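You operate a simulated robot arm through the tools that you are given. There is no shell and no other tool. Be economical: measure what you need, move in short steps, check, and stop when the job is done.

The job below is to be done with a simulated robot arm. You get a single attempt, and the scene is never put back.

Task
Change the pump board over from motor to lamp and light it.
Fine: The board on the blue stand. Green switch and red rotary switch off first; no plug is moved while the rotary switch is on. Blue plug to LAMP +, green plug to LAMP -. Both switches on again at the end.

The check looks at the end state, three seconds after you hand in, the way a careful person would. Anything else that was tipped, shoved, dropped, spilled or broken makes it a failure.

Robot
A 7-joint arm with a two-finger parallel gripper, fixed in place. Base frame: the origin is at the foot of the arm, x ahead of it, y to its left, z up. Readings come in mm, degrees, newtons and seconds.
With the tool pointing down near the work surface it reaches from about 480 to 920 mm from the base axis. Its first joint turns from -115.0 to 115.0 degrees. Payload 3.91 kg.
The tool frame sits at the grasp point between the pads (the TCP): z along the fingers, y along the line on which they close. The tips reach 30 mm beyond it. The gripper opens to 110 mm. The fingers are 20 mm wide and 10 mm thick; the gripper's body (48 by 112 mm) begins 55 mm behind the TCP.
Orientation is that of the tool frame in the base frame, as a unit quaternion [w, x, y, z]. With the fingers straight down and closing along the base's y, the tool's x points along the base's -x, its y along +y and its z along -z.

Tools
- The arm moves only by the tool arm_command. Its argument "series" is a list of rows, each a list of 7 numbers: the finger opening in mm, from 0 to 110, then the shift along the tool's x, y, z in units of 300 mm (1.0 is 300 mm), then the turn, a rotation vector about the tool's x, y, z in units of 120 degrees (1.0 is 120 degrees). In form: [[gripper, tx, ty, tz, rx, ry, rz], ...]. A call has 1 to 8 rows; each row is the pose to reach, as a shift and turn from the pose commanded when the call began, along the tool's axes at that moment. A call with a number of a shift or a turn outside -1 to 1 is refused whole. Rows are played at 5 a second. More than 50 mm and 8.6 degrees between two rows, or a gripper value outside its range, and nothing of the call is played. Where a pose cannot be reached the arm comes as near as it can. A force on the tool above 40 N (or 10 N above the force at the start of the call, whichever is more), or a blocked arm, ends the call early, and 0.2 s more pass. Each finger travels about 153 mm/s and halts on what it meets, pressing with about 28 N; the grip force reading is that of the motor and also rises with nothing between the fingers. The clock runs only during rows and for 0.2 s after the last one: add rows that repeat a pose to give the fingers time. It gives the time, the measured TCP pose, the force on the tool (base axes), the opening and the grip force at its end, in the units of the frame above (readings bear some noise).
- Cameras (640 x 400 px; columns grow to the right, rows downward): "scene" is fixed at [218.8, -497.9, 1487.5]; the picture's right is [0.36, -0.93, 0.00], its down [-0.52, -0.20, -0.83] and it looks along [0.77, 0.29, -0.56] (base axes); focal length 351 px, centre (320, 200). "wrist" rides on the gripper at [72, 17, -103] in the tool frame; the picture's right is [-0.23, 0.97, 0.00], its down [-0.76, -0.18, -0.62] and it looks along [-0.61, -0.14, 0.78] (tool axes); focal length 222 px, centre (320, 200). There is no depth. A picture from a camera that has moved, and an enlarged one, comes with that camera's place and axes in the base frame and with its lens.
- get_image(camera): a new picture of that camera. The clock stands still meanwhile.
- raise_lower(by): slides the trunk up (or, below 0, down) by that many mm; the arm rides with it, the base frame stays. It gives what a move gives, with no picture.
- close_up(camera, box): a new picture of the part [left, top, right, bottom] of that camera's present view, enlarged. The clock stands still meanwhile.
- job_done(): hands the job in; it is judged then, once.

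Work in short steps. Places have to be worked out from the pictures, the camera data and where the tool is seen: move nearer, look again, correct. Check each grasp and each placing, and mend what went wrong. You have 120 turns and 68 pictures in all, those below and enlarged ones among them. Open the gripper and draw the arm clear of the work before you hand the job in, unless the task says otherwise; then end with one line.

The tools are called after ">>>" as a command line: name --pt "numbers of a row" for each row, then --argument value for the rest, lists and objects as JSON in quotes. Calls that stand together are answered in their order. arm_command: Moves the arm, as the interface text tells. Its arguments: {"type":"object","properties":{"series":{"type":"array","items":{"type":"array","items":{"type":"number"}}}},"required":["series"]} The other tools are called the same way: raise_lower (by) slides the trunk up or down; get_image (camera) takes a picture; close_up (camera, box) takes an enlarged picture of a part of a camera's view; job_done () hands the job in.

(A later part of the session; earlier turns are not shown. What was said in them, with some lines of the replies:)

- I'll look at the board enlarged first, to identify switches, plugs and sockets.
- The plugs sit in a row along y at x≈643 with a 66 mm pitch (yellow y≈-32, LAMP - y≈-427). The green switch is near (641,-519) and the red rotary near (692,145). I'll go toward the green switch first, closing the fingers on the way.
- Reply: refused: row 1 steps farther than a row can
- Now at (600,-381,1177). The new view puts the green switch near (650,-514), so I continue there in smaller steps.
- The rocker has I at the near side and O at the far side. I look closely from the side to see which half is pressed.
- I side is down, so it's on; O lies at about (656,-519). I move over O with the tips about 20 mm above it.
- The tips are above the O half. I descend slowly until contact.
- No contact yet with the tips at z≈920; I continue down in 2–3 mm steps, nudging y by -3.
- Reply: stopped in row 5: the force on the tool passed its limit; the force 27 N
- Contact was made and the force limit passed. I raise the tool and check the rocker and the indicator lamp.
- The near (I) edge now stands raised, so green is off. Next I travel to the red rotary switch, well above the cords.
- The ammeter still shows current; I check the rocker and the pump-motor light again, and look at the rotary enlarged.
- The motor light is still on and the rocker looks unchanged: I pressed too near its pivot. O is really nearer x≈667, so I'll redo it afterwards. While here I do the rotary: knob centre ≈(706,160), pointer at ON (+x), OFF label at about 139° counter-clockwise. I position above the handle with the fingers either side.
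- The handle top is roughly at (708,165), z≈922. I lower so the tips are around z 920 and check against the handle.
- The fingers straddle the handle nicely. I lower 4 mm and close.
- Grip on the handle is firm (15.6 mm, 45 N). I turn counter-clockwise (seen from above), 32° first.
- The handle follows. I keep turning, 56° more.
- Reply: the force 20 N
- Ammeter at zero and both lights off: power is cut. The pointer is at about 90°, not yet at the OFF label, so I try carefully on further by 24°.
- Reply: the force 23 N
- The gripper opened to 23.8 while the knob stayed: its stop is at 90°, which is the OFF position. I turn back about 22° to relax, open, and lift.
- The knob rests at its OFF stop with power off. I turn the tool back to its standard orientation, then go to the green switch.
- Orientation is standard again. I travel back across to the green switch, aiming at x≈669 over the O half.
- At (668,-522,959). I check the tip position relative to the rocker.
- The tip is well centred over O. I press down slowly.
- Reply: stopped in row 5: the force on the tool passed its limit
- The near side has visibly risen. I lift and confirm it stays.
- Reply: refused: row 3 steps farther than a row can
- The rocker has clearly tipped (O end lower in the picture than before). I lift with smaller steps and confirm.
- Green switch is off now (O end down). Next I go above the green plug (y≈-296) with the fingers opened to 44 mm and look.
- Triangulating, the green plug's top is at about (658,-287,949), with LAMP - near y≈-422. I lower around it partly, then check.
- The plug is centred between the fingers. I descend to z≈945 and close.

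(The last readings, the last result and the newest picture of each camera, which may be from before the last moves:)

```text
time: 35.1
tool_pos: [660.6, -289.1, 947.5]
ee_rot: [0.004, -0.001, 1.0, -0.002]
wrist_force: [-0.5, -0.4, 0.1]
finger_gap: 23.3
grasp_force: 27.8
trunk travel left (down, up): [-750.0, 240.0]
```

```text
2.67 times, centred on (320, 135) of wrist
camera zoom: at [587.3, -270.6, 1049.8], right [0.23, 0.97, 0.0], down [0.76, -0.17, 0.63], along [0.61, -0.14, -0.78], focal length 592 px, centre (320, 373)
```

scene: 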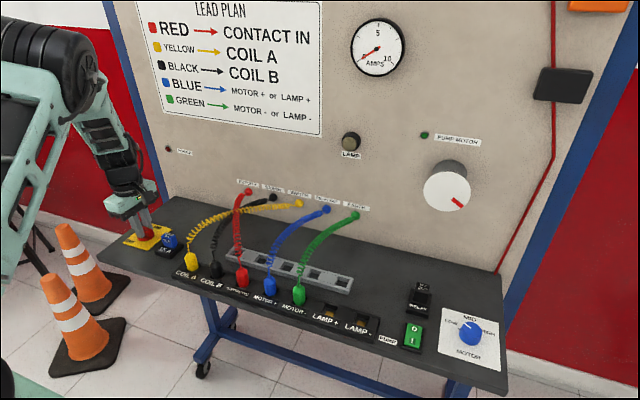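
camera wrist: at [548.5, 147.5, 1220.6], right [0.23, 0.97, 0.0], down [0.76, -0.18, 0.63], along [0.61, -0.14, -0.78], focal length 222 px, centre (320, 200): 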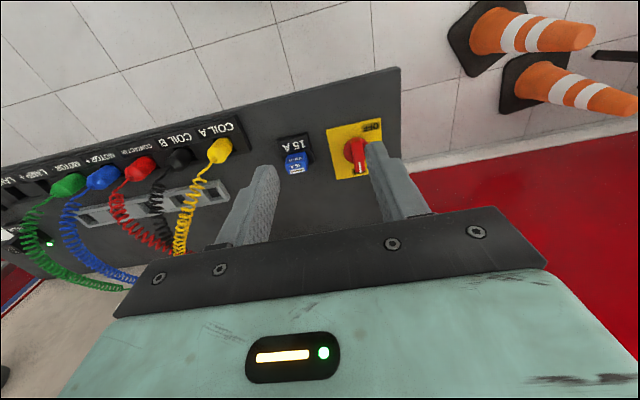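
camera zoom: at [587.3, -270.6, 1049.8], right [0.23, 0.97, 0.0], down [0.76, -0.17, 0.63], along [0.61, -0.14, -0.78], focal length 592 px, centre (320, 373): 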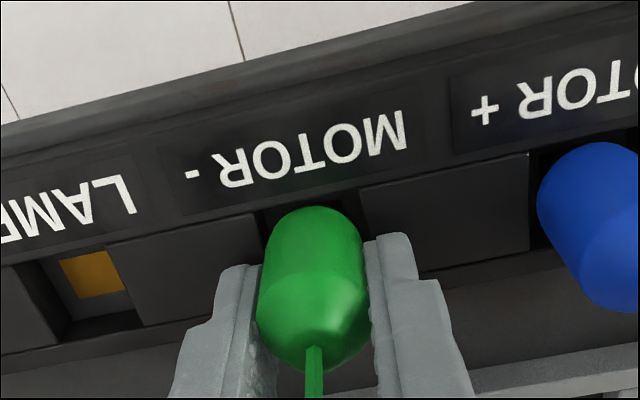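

Gripped (23.3 mm). I pull straight up slowly.

>>> arm_command --pt "15 0 0 -0.02 0 0 0" --pt "15 0 0 -0.05 0 0 0" --pt "15 0 0 -0.09 0 0 0" --pt "15 0 0 -0.14 0 0 0" --pt "15 0 0 -0.2 0 0 0" --pt "15 0 0 -0.2 0 0 0"

>>> close_up --camera "wrist" --box '[200, 60, 440, 210]'

>>> close_up --camera "scene" --box '[246, 225, 406, 325]'

```text
time: 36.5
tool_pos: [657.9, -288.2, 1008.9]
ee_rot: [0.002, -0.001, 1.0, -0.003]
wrist_force: [-0.4, -1.5, -0.7]
finger_gap: 23.5
grasp_force: 28.1
trunk travel left (down, up): [-750.0, 240.0]
```

```text
2.67 times, centred on (320, 135) of wrist
camera zoom: at [586.2, -269.7, 1110.9], right [0.23, 0.97, 0.0], down [0.76, -0.17, 0.63], along [0.61, -0.14, -0.78], focal length 592 px, centre (320, 373)
```

zoom: 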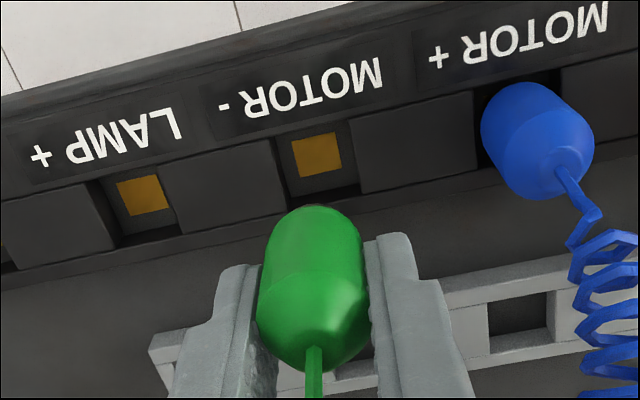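

```text
4.00 times, centred on (326, 275) of scene
camera zoom: at [218.8, -497.9, 1487.5], right [0.36, -0.93, 0.0], down [-0.52, -0.2, -0.83], along [0.77, 0.29, -0.56], focal length 1403 px, centre (296, -100)
```

zoom: 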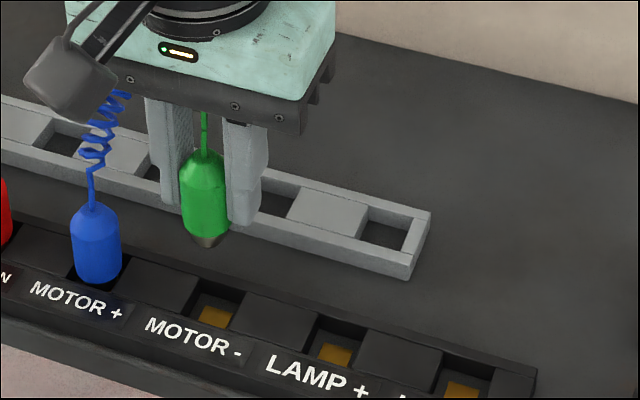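

The plug is free. Sockets measure at 67 mm pitch: MOTOR - -288, LAMP + -355, LAMP - ≈-422. I carry the green plug over LAMP - and check.

>>> arm_command --pt "15 0 -0.1 0 0 0 0" --pt "15 0 -0.2 0 0 0 0" --pt "15 0 -0.3 0 0 0 0" --pt "15 0 -0.4 0 0 0 0" --pt "15 0 -0.448 0 0 0 0" --pt "15 0 -0.448 0 0 0 0"

>>> close_up --camera "wrist" --box '[200, 60, 440, 210]'

>>> close_up --camera "scene" --box '[296, 255, 424, 335]'

```text
time: 38.0
tool_pos: [658.5, -422.4, 1007.1]
ee_rot: [0.004, -0.001, 1.0, -0.002]
wrist_force: [0.1, -0.8, -0.4]
finger_gap: 23.3
grasp_force: 28.5
trunk travel left (down, up): [-750.0, 240.0]
```

```text
2.67 times, centred on (320, 135) of wrist
camera zoom: at [585.5, -403.9, 1109.2], right [0.23, 0.97, 0.0], down [0.76, -0.17, 0.63], along [0.61, -0.14, -0.78], focal length 592 px, centre (320, 373)
```

zoom: 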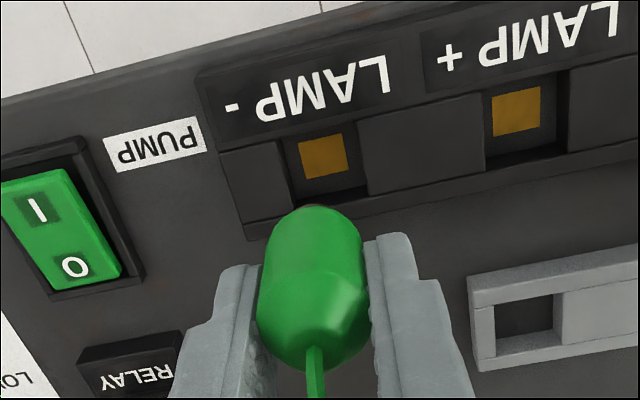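

```text
5.00 times, centred on (360, 295) of scene
camera zoom: at [218.8, -497.9, 1487.5], right [0.36, -0.93, 0.0], down [-0.52, -0.2, -0.83], along [0.77, 0.29, -0.56], focal length 1754 px, centre (120, -275)
```

zoom: 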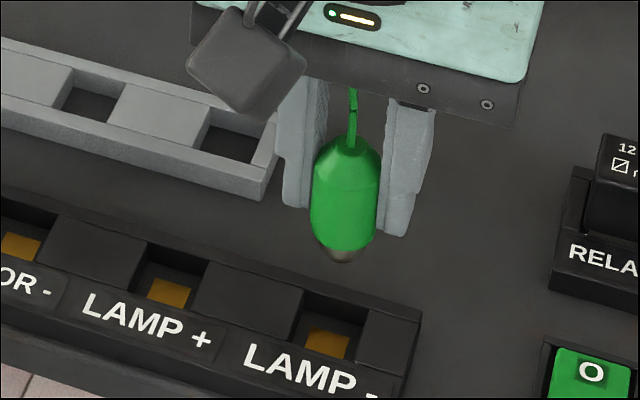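

Compared with the MOTOR - view the brass sits 6 px to the right, so I correct y by +2 mm, and lower most of the way for another look.

>>> arm_command --pt "15 -0.002 0.007 0.04 0 0 0" --pt "15 -0.002 0.007 0.08 0 0 0" --pt "15 -0.002 0.007 0.11 0 0 0" --pt "15 -0.002 0.007 0.11 0 0 0"

>>> close_up --camera "wrist" --box '[200, 60, 440, 210]'

>>> close_up --camera "scene" --box '[316, 275, 412, 335]'

```text
time: 39.0
tool_pos: [659.0, -420.7, 974.9]
ee_rot: [0.003, -0.001, 1.0, -0.003]
wrist_force: [0.3, -0.5, -1.0]
finger_gap: 23.2
grasp_force: 27.9
trunk travel left (down, up): [-750.0, 240.0]
```

```text
2.67 times, centred on (320, 135) of wrist
camera zoom: at [586.4, -401.7, 1076.3], right [0.23, 0.97, 0.0], down [0.76, -0.17, 0.63], along [0.61, -0.14, -0.78], focal length 592 px, centre (320, 373)
```

zoom: 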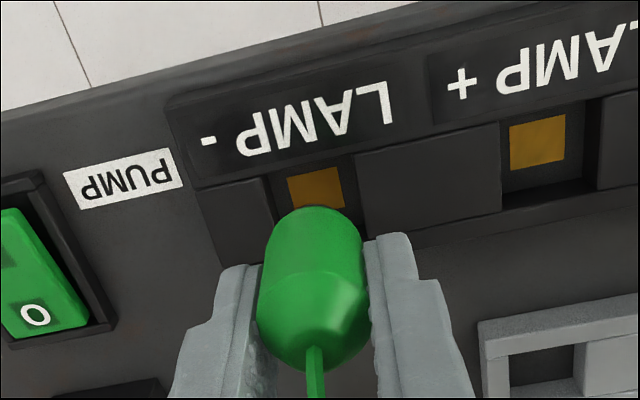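

```text
6.67 times, centred on (364, 305) of scene
camera zoom: at [218.8, -497.9, 1487.5], right [0.36, -0.93, 0.0], down [-0.52, -0.2, -0.83], along [0.77, 0.29, -0.56], focal length 2338 px, centre (27, -500)
```

zoom: 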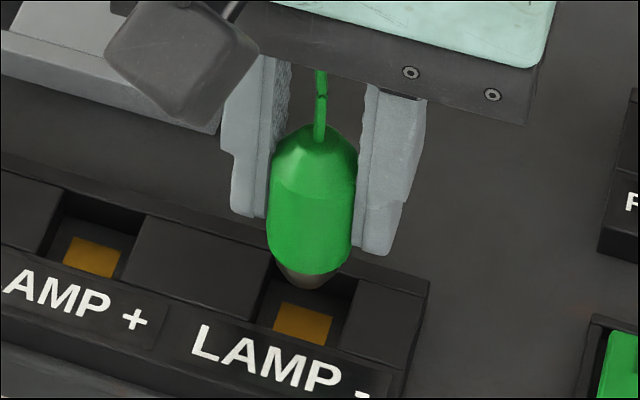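

Alignment looks good. I insert slowly.

>>> arm_command --pt "15 0 0 0.02 0 0 0" --pt "15 0 0 0.035 0 0 0" --pt "15 0 0 0.05 0 0 0" --pt "15 0 0 0.065 0 0 0" --pt "15 0 0 0.078 0 0 0" --pt "15 0 0 0.09 0 0 0" --pt "15 0 0 0.09 0 0 0"

>>> close_up --camera "wrist" --box '[200, 60, 440, 210]'

>>> close_up --camera "scene" --box '[316, 275, 412, 335]'

```text
time: 40.5
tool_pos: [659.1, -422.4, 946.7]
ee_rot: [0.003, -0.001, 1.0, -0.002]
wrist_force: [0.0, 1.0, 4.0]
finger_gap: 23.5
grasp_force: 27.7
trunk travel left (down, up): [-750.0, 240.0]
```

```text
2.67 times, centred on (320, 135) of wrist
camera zoom: at [586.7, -402.9, 1049.3], right [0.23, 0.97, 0.0], down [0.76, -0.17, 0.63], along [0.61, -0.14, -0.78], focal length 592 px, centre (320, 373)
```

zoom: 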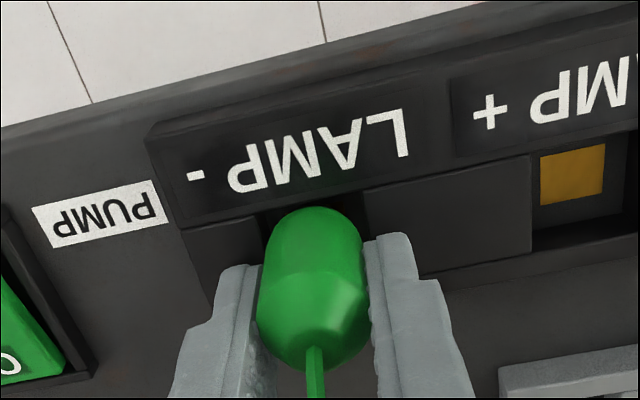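

```text
6.67 times, centred on (364, 305) of scene
camera zoom: at [218.8, -497.9, 1487.5], right [0.36, -0.93, 0.0], down [-0.52, -0.2, -0.83], along [0.77, 0.29, -0.56], focal length 2338 px, centre (27, -500)
```

zoom: 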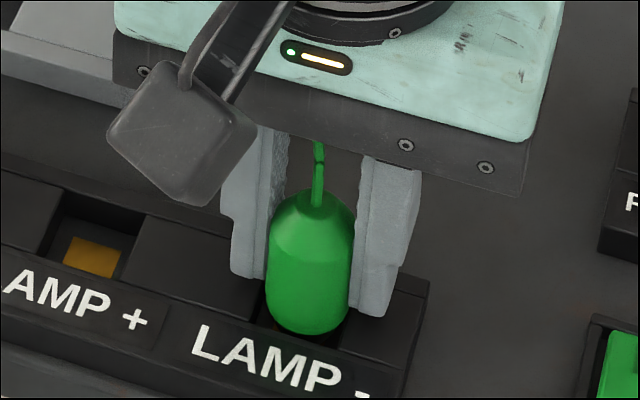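

It matches the seated view at MOTOR -. I press 1.5 mm further to be sure, then open and lift.

>>> arm_command --pt "15 0 0 0.006 0 0 0" --pt "15 0 0 0.006 0 0 0" --pt "40 0 0 0 0 0 0" --pt "42 0 0 0 0 0 0" --pt "42 0 0 -0.06 0 0 0" --pt "42 0 0 -0.15 0 0 0" --pt "42 0 0 -0.26 0 0 0" --pt "42 0 0 -0.35 0 0 0"

>>> close_up --camera "scene" --box '[246, 225, 406, 325]'

```text
time: 42.4
tool_pos: [660.4, -422.3, 1053.4]
ee_rot: [0.004, -0.001, 1.0, -0.003]
wrist_force: [-0.1, -0.3, -0.4]
finger_gap: 42.1
grasp_force: 0.0
trunk travel left (down, up): [-750.0, 240.0]
```

```text
4.00 times, centred on (326, 275) of scene
camera zoom: at [218.8, -497.9, 1487.5], right [0.36, -0.93, 0.0], down [-0.52, -0.2, -0.83], along [0.77, 0.29, -0.56], focal length 1403 px, centre (296, -100)
```

zoom: 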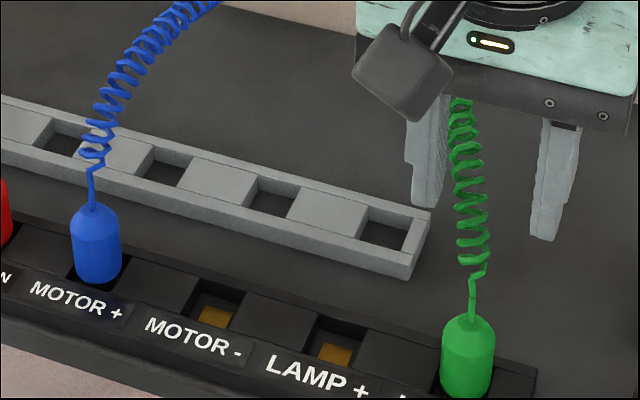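

Green is seated in LAMP -. I raise clear of the cords, then move over the blue plug (y≈-221).

>>> arm_command --pt "42 0 0 -0.12 0 0 0" --pt "42 0 0 -0.22 0 0 0" --pt "42 0 0.14 -0.22 0 0 0" --pt "42 0 0.28 -0.22 0 0 0" --pt "42 0 0.42 -0.22 0 0 0" --pt "42 0 0.56 -0.22 0 0 0" --pt "42 0 0.672 -0.2 0 0 0"

>>> arm_command --pt "42 0 0 0.12 0 0 0" --pt "42 0 0 0.24 0 0 0" --pt "42 0 0 0.35 0 0 0" --pt "42 0 0 0.45 0 0 0" --pt "42 0 0 0.45 0 0 0"

>>> close_up --camera "wrist" --box '[200, 60, 440, 210]'

```text
time: 44.0
tool_pos: [661.1, -217.8, 1111.7]
ee_rot: [0.002, 0.0, 1.0, -0.003]
wrist_force: [0.8, -0.8, -0.1]
finger_gap: 41.9
grasp_force: 0.1
trunk travel left (down, up): [-750.0, 240.0]
```

```text
time: 45.1
tool_pos: [660.4, -219.6, 976.3]
ee_rot: [0.003, -0.001, 1.0, -0.002]
wrist_force: [0.5, -0.7, -0.2]
finger_gap: 42.1
grasp_force: 0.1
trunk travel left (down, up): [-750.0, 240.0]
```

```text
2.67 times, centred on (320, 135) of wrist
camera zoom: at [588.1, -201.0, 1079.0], right [0.23, 0.97, 0.0], down [0.76, -0.17, 0.63], along [0.61, -0.15, -0.78], focal length 592 px, centre (320, 373)
```

zoom: 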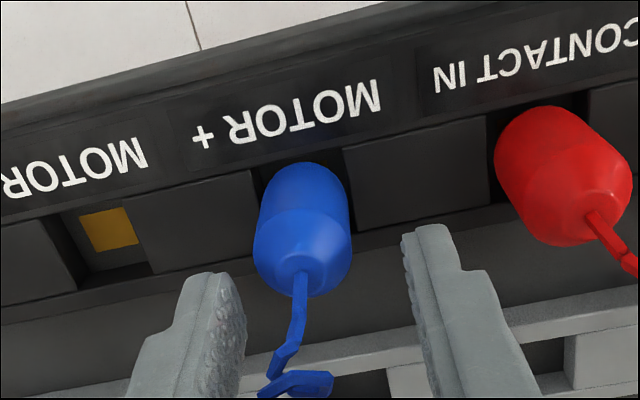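

The blue plug sits about 4 mm to the -y side of centre. I correct, lower and grip.

>>> arm_command --pt "42 0.003 -0.014 0.0 0 0 0" --pt "42 0.003 -0.014 0.04 0 0 0" --pt "42 0.003 -0.014 0.07 0 0 0" --pt "42 0.003 -0.014 0.1 0 0 0" --pt "30 0.003 -0.014 0.1 0 0 0" --pt "15 0.003 -0.014 0.1 0 0 0" --pt "15 0.003 -0.014 0.1 0 0 0"

>>> close_up --camera "wrist" --box '[200, 60, 440, 210]'

```text
time: 46.8
tool_pos: [658.6, -224.5, 947.1]
ee_rot: [0.003, -0.002, 1.0, -0.002]
wrist_force: [0.1, -0.6, 0.5]
finger_gap: 23.2
grasp_force: 27.6
trunk travel left (down, up): [-750.0, 240.0]
```

```text
2.67 times, centred on (320, 135) of wrist
camera zoom: at [586.2, -204.7, 1049.8], right [0.23, 0.97, 0.0], down [0.76, -0.17, 0.63], along [0.61, -0.14, -0.78], focal length 592 px, centre (320, 373)
```

zoom: 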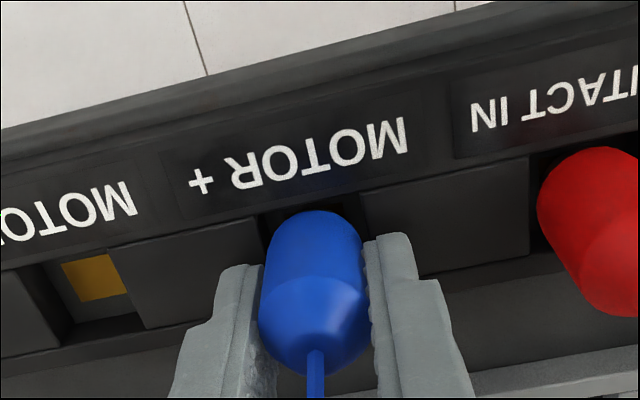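

Gripped. I pull straight up 60 mm and carry it to LAMP + (Δy ≈ -132).

>>> arm_command --pt "15 0 0 -0.02 0 0 0" --pt "15 0 0 -0.05 0 0 0" --pt "15 0 0 -0.09 0 0 0" --pt "15 0 0 -0.14 0 0 0" --pt "15 0 0 -0.2 0 0 0" --pt "15 0 0 -0.2 0 0 0"

>>> arm_command --pt "15 0 -0.1 0 0 0 0" --pt "15 0 -0.2 0 0 0 0" --pt "15 0 -0.3 0 0 0 0" --pt "15 0 -0.4 0 0 0 0" --pt "15 0 -0.44 0 0 0 0" --pt "15 0 -0.44 0 0 0 0"

>>> close_up --camera "wrist" --box '[200, 60, 440, 210]'

```text
time: 48.1
tool_pos: [659.3, -222.7, 1005.7]
ee_rot: [0.003, -0.001, 1.0, -0.002]
wrist_force: [-0.1, -0.2, -0.2]
finger_gap: 23.4
grasp_force: 27.6
trunk travel left (down, up): [-750.0, 240.0]
```

```text
time: 49.5
tool_pos: [658.3, -356.4, 1007.4]
ee_rot: [0.003, -0.001, 1.0, -0.003]
wrist_force: [0.7, 0.5, 0.3]
finger_gap: 23.4
grasp_force: 27.8
trunk travel left (down, up): [-750.0, 240.0]
```

```text
2.67 times, centred on (320, 135) of wrist
camera zoom: at [585.2, -337.5, 1110.3], right [0.23, 0.97, 0.0], down [0.76, -0.17, 0.63], along [0.61, -0.14, -0.78], focal length 592 px, centre (320, 373)
```

zoom: 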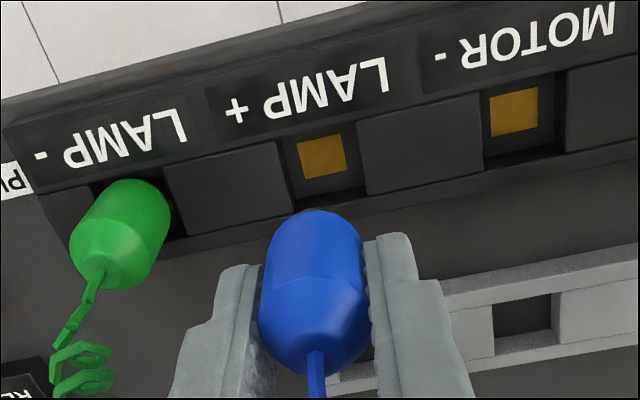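

Nearly aligned; I correct y by +1.5 mm and lower to just above the socket, then insert.

>>> arm_command --pt "15 0 0.005 0.04 0 0 0" --pt "15 0 0.005 0.08 0 0 0" --pt "15 0 0.005 0.11 0 0 0" --pt "15 0 0.005 0.11 0 0 0"

>>> close_up --camera "wrist" --box '[200, 60, 440, 210]'

```text
time: 50.5
tool_pos: [659.9, -355.0, 975.1]
ee_rot: [0.004, 0.0, 1.0, -0.002]
wrist_force: [1.3, -0.2, 0.5]
finger_gap: 23.3
grasp_force: 28.0
trunk travel left (down, up): [-750.0, 240.0]
```

```text
2.67 times, centred on (320, 135) of wrist
camera zoom: at [587.0, -336.0, 1078.4], right [0.23, 0.97, 0.0], down [0.76, -0.17, 0.63], along [0.61, -0.14, -0.78], focal length 592 px, centre (320, 373)
```

zoom: 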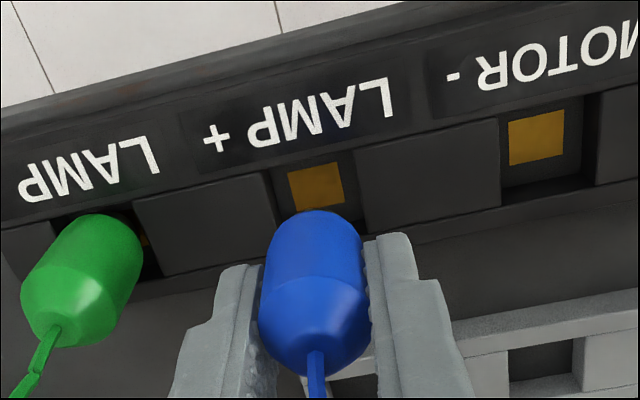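

Same picture as the green plug had at this height. I insert slowly.

>>> arm_command --pt "15 0 0 0.02 0 0 0" --pt "15 0 0 0.035 0 0 0" --pt "15 0 0 0.05 0 0 0" --pt "15 0 0 0.065 0 0 0" --pt "15 0 0 0.078 0 0 0" --pt "15 0 0 0.09 0 0 0" --pt "15 0 0 0.096 0 0 0" --pt "15 0 0 0.096 0 0 0"

>>> close_up --camera "wrist" --box '[200, 60, 440, 210]'

```text
time: 52.4
tool_pos: [658.9, -354.4, 946.3]
ee_rot: [0.004, -0.001, 1.0, -0.004]
wrist_force: [0.3, 1.4, 11.1]
finger_gap: 23.5
grasp_force: 28.1
trunk travel left (down, up): [-750.0, 240.0]
```

```text
2.67 times, centred on (320, 135) of wrist
camera zoom: at [586.0, -335.0, 1049.2], right [0.23, 0.97, 0.0], down [0.76, -0.17, 0.63], along [0.61, -0.15, -0.78], focal length 592 px, centre (320, 373)
```

zoom: 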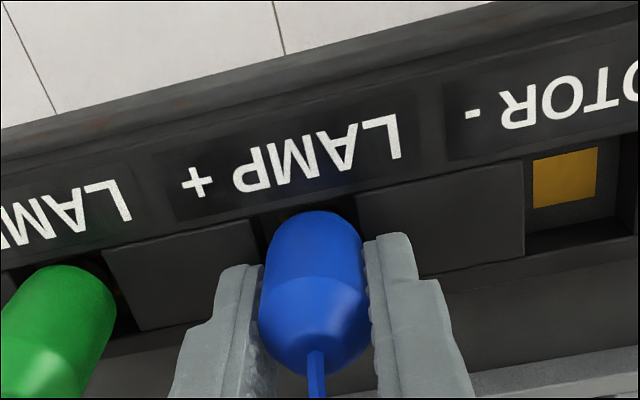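

Seated with 11 N of push at the same height as before. I open, lift well clear, and check both plugs.

>>> arm_command --pt "38 0 0 -0.005 0 0 0" --pt "40 0 0 -0.005 0 0 0" --pt "40 0 0 -0.06 0 0 0" --pt "40 0 0 -0.15 0 0 0" --pt "40 0 0 -0.28 0 0 0" --pt "40 0 0 -0.42 0 0 0" --pt "40 0 0 -0.56 0 0 0"

>>> close_up --camera "scene" --box '[246, 225, 406, 325]'

```text
time: 54.0
tool_pos: [658.7, -354.6, 1114.5]
ee_rot: [0.002, -0.001, 1.0, -0.002]
wrist_force: [0.6, -0.7, 0.2]
finger_gap: 39.8
grasp_force: 0.0
trunk travel left (down, up): [-750.0, 240.0]
```

```text
4.00 times, centred on (326, 275) of scene
camera zoom: at [218.8, -497.9, 1487.5], right [0.36, -0.93, 0.0], down [-0.52, -0.2, -0.83], along [0.77, 0.29, -0.56], focal length 1403 px, centre (296, -100)
```

zoom: 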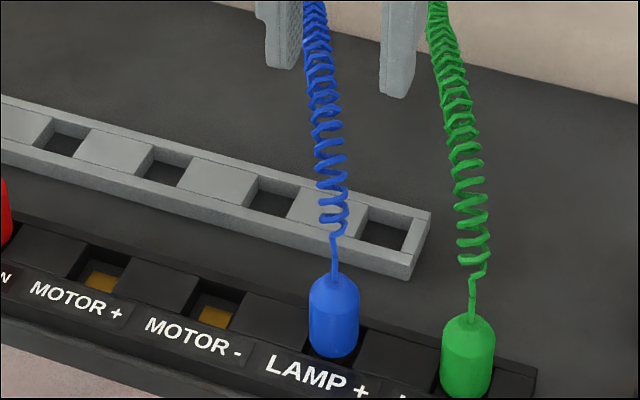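

Both plugs are seated in LAMP + and LAMP -. Now the green switch on: I go over the I half (x≈640, y≈-519) with closed fingers.

>>> arm_command --pt "10 0.02 -0.14 0 0 0 0" --pt "0 0.04 -0.28 0 0 0 0" --pt "0 0.05 -0.42 0 0 0 0" --pt "0 0.06 -0.55 0 0 0 0" --pt "0 0.06 -0.55 0.14 0 0 0" --pt "0 0.06 -0.55 0.28 0 0 0" --pt "0 0.06 -0.55 0.4 0 0 0" --pt "0 0.06 -0.55 0.5 0 0 0"

>>> close_up --camera "scene" --box '[372, 300, 452, 350]'

```text
time: 55.8
tool_pos: [643.8, -521.9, 965.5]
ee_rot: [0.003, -0.001, 1.0, -0.003]
wrist_force: [0.1, 0.1, 0.4]
finger_gap: 0.1
grasp_force: 27.8
trunk travel left (down, up): [-750.0, 240.0]
```

```text
8.00 times, centred on (412, 325) of scene
camera zoom: at [218.8, -497.9, 1487.5], right [0.36, -0.93, 0.0], down [-0.52, -0.2, -0.83], along [0.77, 0.29, -0.56], focal length 2806 px, centre (-416, -800)
```

zoom: 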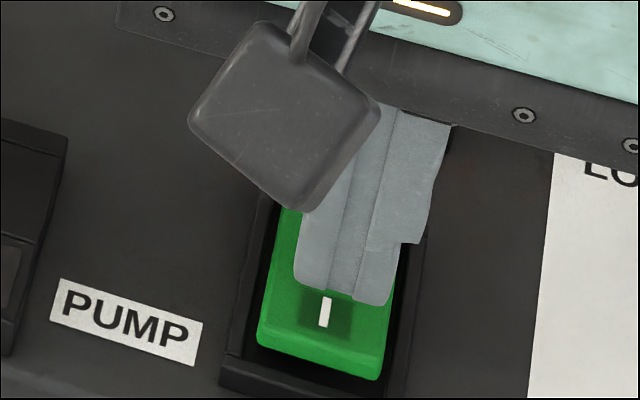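

Descending will bring the tip over I. I shift x by -4, y by +2 and press slowly.

>>> arm_command --pt "0 0.014 0.007 0.02 0 0 0" --pt "0 0.014 0.007 0.04 0 0 0" --pt "0 0.014 0.007 0.052 0 0 0" --pt "0 0.014 0.007 0.064 0 0 0" --pt "0 0.014 0.007 0.076 0 0 0" --pt "0 0.014 0.007 0.088 0 0 0" --pt "0 0.014 0.007 0.098 0 0 0"

>>> arm_command --pt "0 0 0 -0.04 0 0 0" --pt "0 0 0 -0.15 0 0 0" --pt "0 0 0 -0.28 0 0 0" --pt "0 0 0 -0.42 0 0 0" --pt "0 0 0 -0.56 0 0 0"

>>> close_up --camera "scene" --box '[380, 305, 444, 345]'

```text
time: 57.3
tool_pos: [637.0, -519.0, 942.8]
ee_rot: [0.006, 0.0, 1.0, -0.006]
wrist_force: [-6.7, 6.1, 22.2]
finger_gap: 0.0
grasp_force: 28.0
trunk travel left (down, up): [-750.0, 240.0]
stopped in row 7: the force on the tool passed its limit (the readings are from after the stop); the commanded pose is now the measured one
```

```text
time: 58.5
tool_pos: [636.0, -514.4, 1109.1]
ee_rot: [0.004, 0.0, 1.0, -0.004]
wrist_force: [0.4, 1.2, 0.5]
finger_gap: 0.0
grasp_force: 27.9
trunk travel left (down, up): [-750.0, 240.0]
```

```text
10.00 times, centred on (412, 325) of scene
camera zoom: at [218.8, -497.9, 1487.5], right [0.36, -0.93, 0.0], down [-0.52, -0.2, -0.83], along [0.77, 0.29, -0.56], focal length 3507 px, centre (-600, -1050)
```

zoom: 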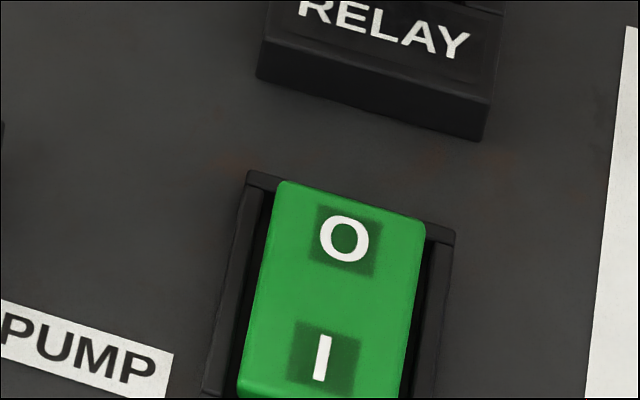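

Green switch is back at I. Now I travel to the rotary switch again.

>>> arm_command --pt "0 0 0.14 -0.03 0 0 0" --pt "0 0 0.28 -0.05 0 0 0" --pt "0 0 0.42 -0.05 0 0 0" --pt "0 0 0.56 -0.05 0 0 0" --pt "0 0 0.7 -0.05 0 0 0" --pt "0 0 0.85 -0.05 0 0 0" --pt "0 0 0.99 -0.05 0 0 0"

>>> arm_command --pt "0 0 0.14 0 0 0 0" --pt "0 0 0.28 0 0 0 0" --pt "0 0 0.42 0 0 0 0" --pt "0 0 0.56 0 0 0 0" --pt "0 0 0.7 0 0 0 0" --pt "0 0 0.85 0 0 0 0" --pt "0 0 0.99 0 0 0 0"

>>> arm_command --pt "20 -0.08 0.1 0 0 0 0" --pt "42 -0.16 0.2 0 0 0 0" --pt "42 -0.24 0.28 0 0 0 0" --pt "42 -0.24 0.28 0 0 0 0"

```text
time: 60.1
tool_pos: [634.1, -220.3, 1119.6]
ee_rot: [0.005, 0.0, 1.0, -0.004]
wrist_force: [-0.2, -0.4, -0.9]
finger_gap: 0.0
grasp_force: 28.2
trunk travel left (down, up): [-750.0, 240.0]
```

```text
time: 61.7
tool_pos: [633.5, 79.3, 1118.1]
ee_rot: [0.004, 0.0, 1.0, -0.005]
wrist_force: [0.0, 0.0, -0.8]
finger_gap: 0.0
grasp_force: 27.9
trunk travel left (down, up): [-750.0, 240.0]
```

```text
time: 62.7
tool_pos: [707.3, 163.8, 1117.9]
ee_rot: [0.006, -0.001, 1.0, -0.005]
wrist_force: [-0.2, -0.3, 0.7]
finger_gap: 42.0
grasp_force: 0.0
trunk travel left (down, up): [-750.0, 240.0]
```

Above the knob. I turn the tool 90° counter-clockwise to match the handle.

>>> arm_command --pt "42 0 0 0 0 0 -0.067" --pt "42 0 0 0 0 0 -0.133" --pt "42 0 0 0 0 0 -0.2" --pt "42 0 0 0 0 0 -0.267" --pt "42 0 0 0 0 0 -0.333" --pt "42 0 0 0 0 0 -0.4" --pt "42 0 0 0 0 0 -0.467"

>>> arm_command --pt "42 0 0 0 0 0 -0.067" --pt "42 0 0 0 0 0 -0.133" --pt "42 0 0 0 0 0 -0.2" --pt "42 0 0 0 0 0 -0.26" --pt "42 0 0 0.12 0 0 -0.28" --pt "42 0 0 0.26 0 0 -0.28" --pt "42 0 0 0.38 0 0 -0.28" --pt "42 0 0 0.38 0 0 -0.28"

>>> close_up --camera "wrist" --box '[200, 60, 440, 210]'

```text
time: 64.3
tool_pos: [707.0, 160.5, 1116.7]
ee_rot: [0.002, -0.471, 0.882, -0.006]
wrist_force: [-0.6, -0.5, 0.4]
finger_gap: 41.9
grasp_force: 0.1
trunk travel left (down, up): [-750.0, 240.0]
```

```text
time: 66.1
tool_pos: [707.8, 160.8, 1001.8]
ee_rot: [0.0, -0.706, 0.709, -0.007]
wrist_force: [-0.3, -1.0, -0.3]
finger_gap: 42.0
grasp_force: 0.0
trunk travel left (down, up): [-750.0, 240.0]
```

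```text
2.67 times, centred on (320, 135) of wrist
camera zoom: at [690.1, 90.2, 1105.5], right [-0.97, 0.23, -0.01], down [0.17, 0.77, 0.62], along [0.15, 0.6, -0.79], focal length 592 px, centre (320, 373)
```

zoom: 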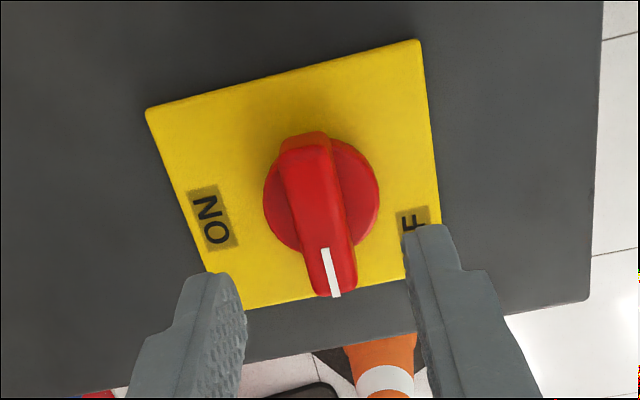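

The handle lines up with the fingers; I shift 3.5 mm toward +y, descend and grip.

>>> arm_command --pt "42 -0.012 -0.002 0.07 0 0 0" --pt "42 -0.012 -0.002 0.14 0 0 0" --pt "42 -0.012 -0.002 0.18 0 0 0" --pt "42 -0.012 -0.002 0.194 0 0 0" --pt "25 -0.012 -0.002 0.194 0 0 0" --pt "10 -0.012 -0.002 0.194 0 0 0" --pt "8 -0.012 -0.002 0.194 0 0 0"

>>> close_up --camera "wrist" --box '[200, 60, 440, 210]'

```text
time: 67.7
tool_pos: [710.0, 163.0, 944.5]
ee_rot: [0.002, -0.705, 0.709, -0.008]
wrist_force: [6.6, 3.8, 6.5]
finger_gap: 16.0
grasp_force: 44.7
trunk travel left (down, up): [-750.0, 240.0]
```

```text
2.67 times, centred on (320, 135) of wrist
camera zoom: at [691.7, 94.3, 1047.9], right [-0.97, 0.23, -0.01], down [0.17, 0.77, 0.62], along [0.15, 0.6, -0.79], focal length 592 px, centre (320, 373)
```

zoom: 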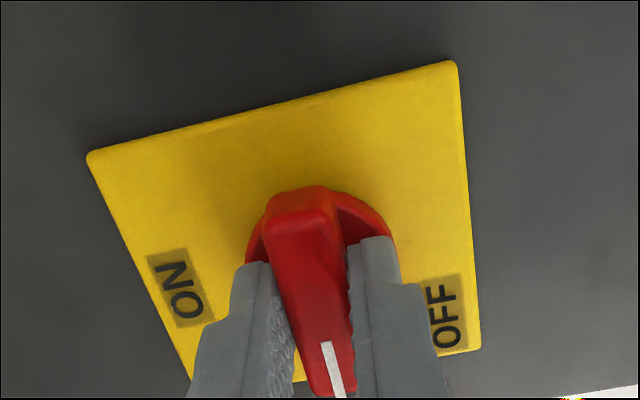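

Good grip (16.0 mm). I turn back clockwise, 56° then the rest.

>>> arm_command --pt "8 0 0 0 0 0 0.067" --pt "8 0 0 0 0 0 0.133" --pt "8 0 0 0 0 0 0.2" --pt "8 0 0 0 0 0 0.267" --pt "8 0 0 0 0 0 0.333" --pt "8 0 0 0 0 0 0.4" --pt "8 0 0 0 0 0 0.467" --pt "8 0 0 0 0 0 0.467"

>>> arm_command --pt "8 0 0 0 0 0 0.067" --pt "8 0 0 0 0 0 0.133" --pt "8 0 0 0 0 0 0.2" --pt "8 0 0 0 0 0 0.26" --pt "8 0 0 0 0 0 0.29" --pt "8 0 0 0 0 0 0.29"

>>> close_up --camera "wrist" --box '[200, 60, 440, 210]'

>>> get_image --camera "scene"

```text
time: 69.5
tool_pos: [709.8, 165.1, 943.6]
ee_rot: [0.004, -0.29, 0.957, -0.005]
wrist_force: [8.3, 11.9, 3.2]
finger_gap: 16.0
grasp_force: 45.4
trunk travel left (down, up): [-750.0, 240.0]
```

```text
time: 70.9
tool_pos: [710.1, 164.8, 943.2]
ee_rot: [0.006, 0.009, 1.0, -0.005]
wrist_force: [3.1, 19.1, 0.7]
finger_gap: 15.5
grasp_force: 44.5
trunk travel left (down, up): [-750.0, 240.0]
```

```text
2.67 times, centred on (320, 135) of wrist
camera zoom: at [636.0, 185.7, 1046.5], right [0.25, 0.97, -0.01], down [0.75, -0.19, 0.63], along [0.61, -0.16, -0.77], focal length 592 px, centre (320, 373)
```

zoom: 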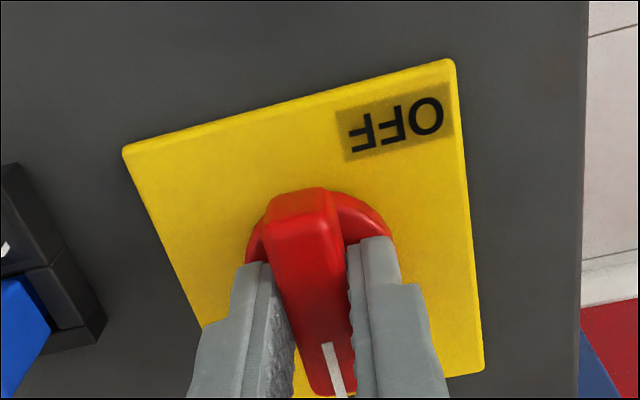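

```text
7 pictures are left
```

scene: 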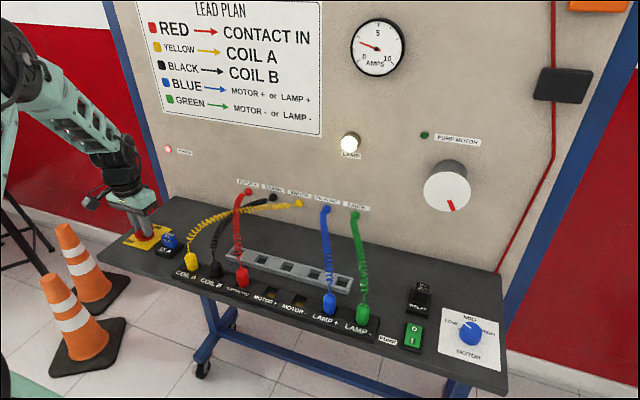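

The lamp is lit, the ammeter reads, and the pump motor light is off. I release and lift clear.

>>> arm_command --pt "8 0 0 0 0 0 -0.008" --pt "40 0 0 0 0 0 -0.008" --pt "44 0 0 0 0 0 -0.008" --pt "44 0 0 -0.06 0 0 -0.008" --pt "44 0 0 -0.18 0 0 -0.008" --pt "44 0 0 -0.32 0 0 -0.008" --pt "44 0 0 -0.46 0 0 -0.008" --pt "44 0 0 -0.6 0 0 -0.008"

>>> arm_command --pt "60 0.1 0 -0.1 0 0 0" --pt "100 0.2 0 -0.2 0 0 0" --pt "109 0.3 0 -0.3 0 0 0" --pt "109 0.4 0 -0.4 0 0 0" --pt "109 0.45 0 -0.5 0 0 0" --pt "109 0.45 0 -0.5 0 0 0"

>>> get_image --camera "scene"

>>> close_up --camera "scene" --box '[108, 205, 204, 265]'

```text
time: 72.7
tool_pos: [701.7, 163.6, 1125.9]
ee_rot: [0.004, 0.002, 1.0, -0.005]
wrist_force: [0.2, -0.3, 0.4]
finger_gap: 44.1
grasp_force: 0.1
trunk travel left (down, up): [-750.0, 240.0]
```

```text
time: 74.1
tool_pos: [570.6, 165.7, 1271.9]
ee_rot: [0.005, 0.001, 1.0, -0.006]
wrist_force: [1.0, 0.1, 0.2]
finger_gap: 109.1
grasp_force: 0.0
trunk travel left (down, up): [-750.0, 240.0]
```

```text
6 pictures are left
```

scene: 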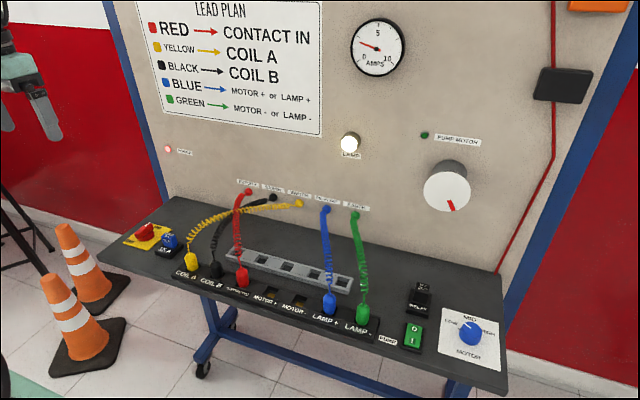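

```text
6.67 times, centred on (156, 235) of scene
camera zoom: at [218.8, -497.9, 1487.5], right [0.36, -0.93, 0.0], down [-0.52, -0.2, -0.83], along [0.77, 0.29, -0.56], focal length 2338 px, centre (1413, -33)
```

zoom: 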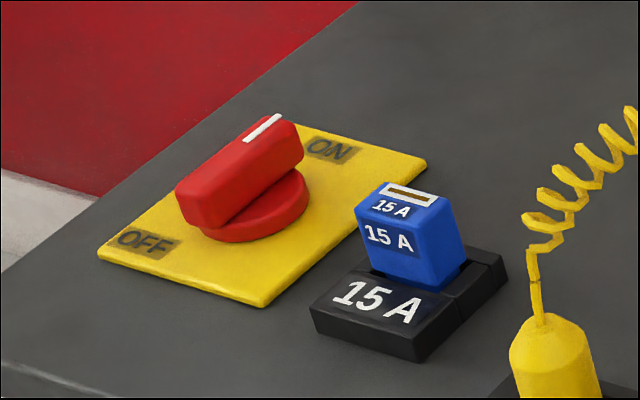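

The rotary points at ON, green is at I, both plugs are in the LAMP sockets, the lamp glows, and the arm is clear with the gripper open. I hand in.

>>> job_done

```text
The job is handed in.
```

The pump board is changed over from motor to lamp and the lamp is lit: blue is in LAMP +, green is in LAMP -, and both switches are back on.
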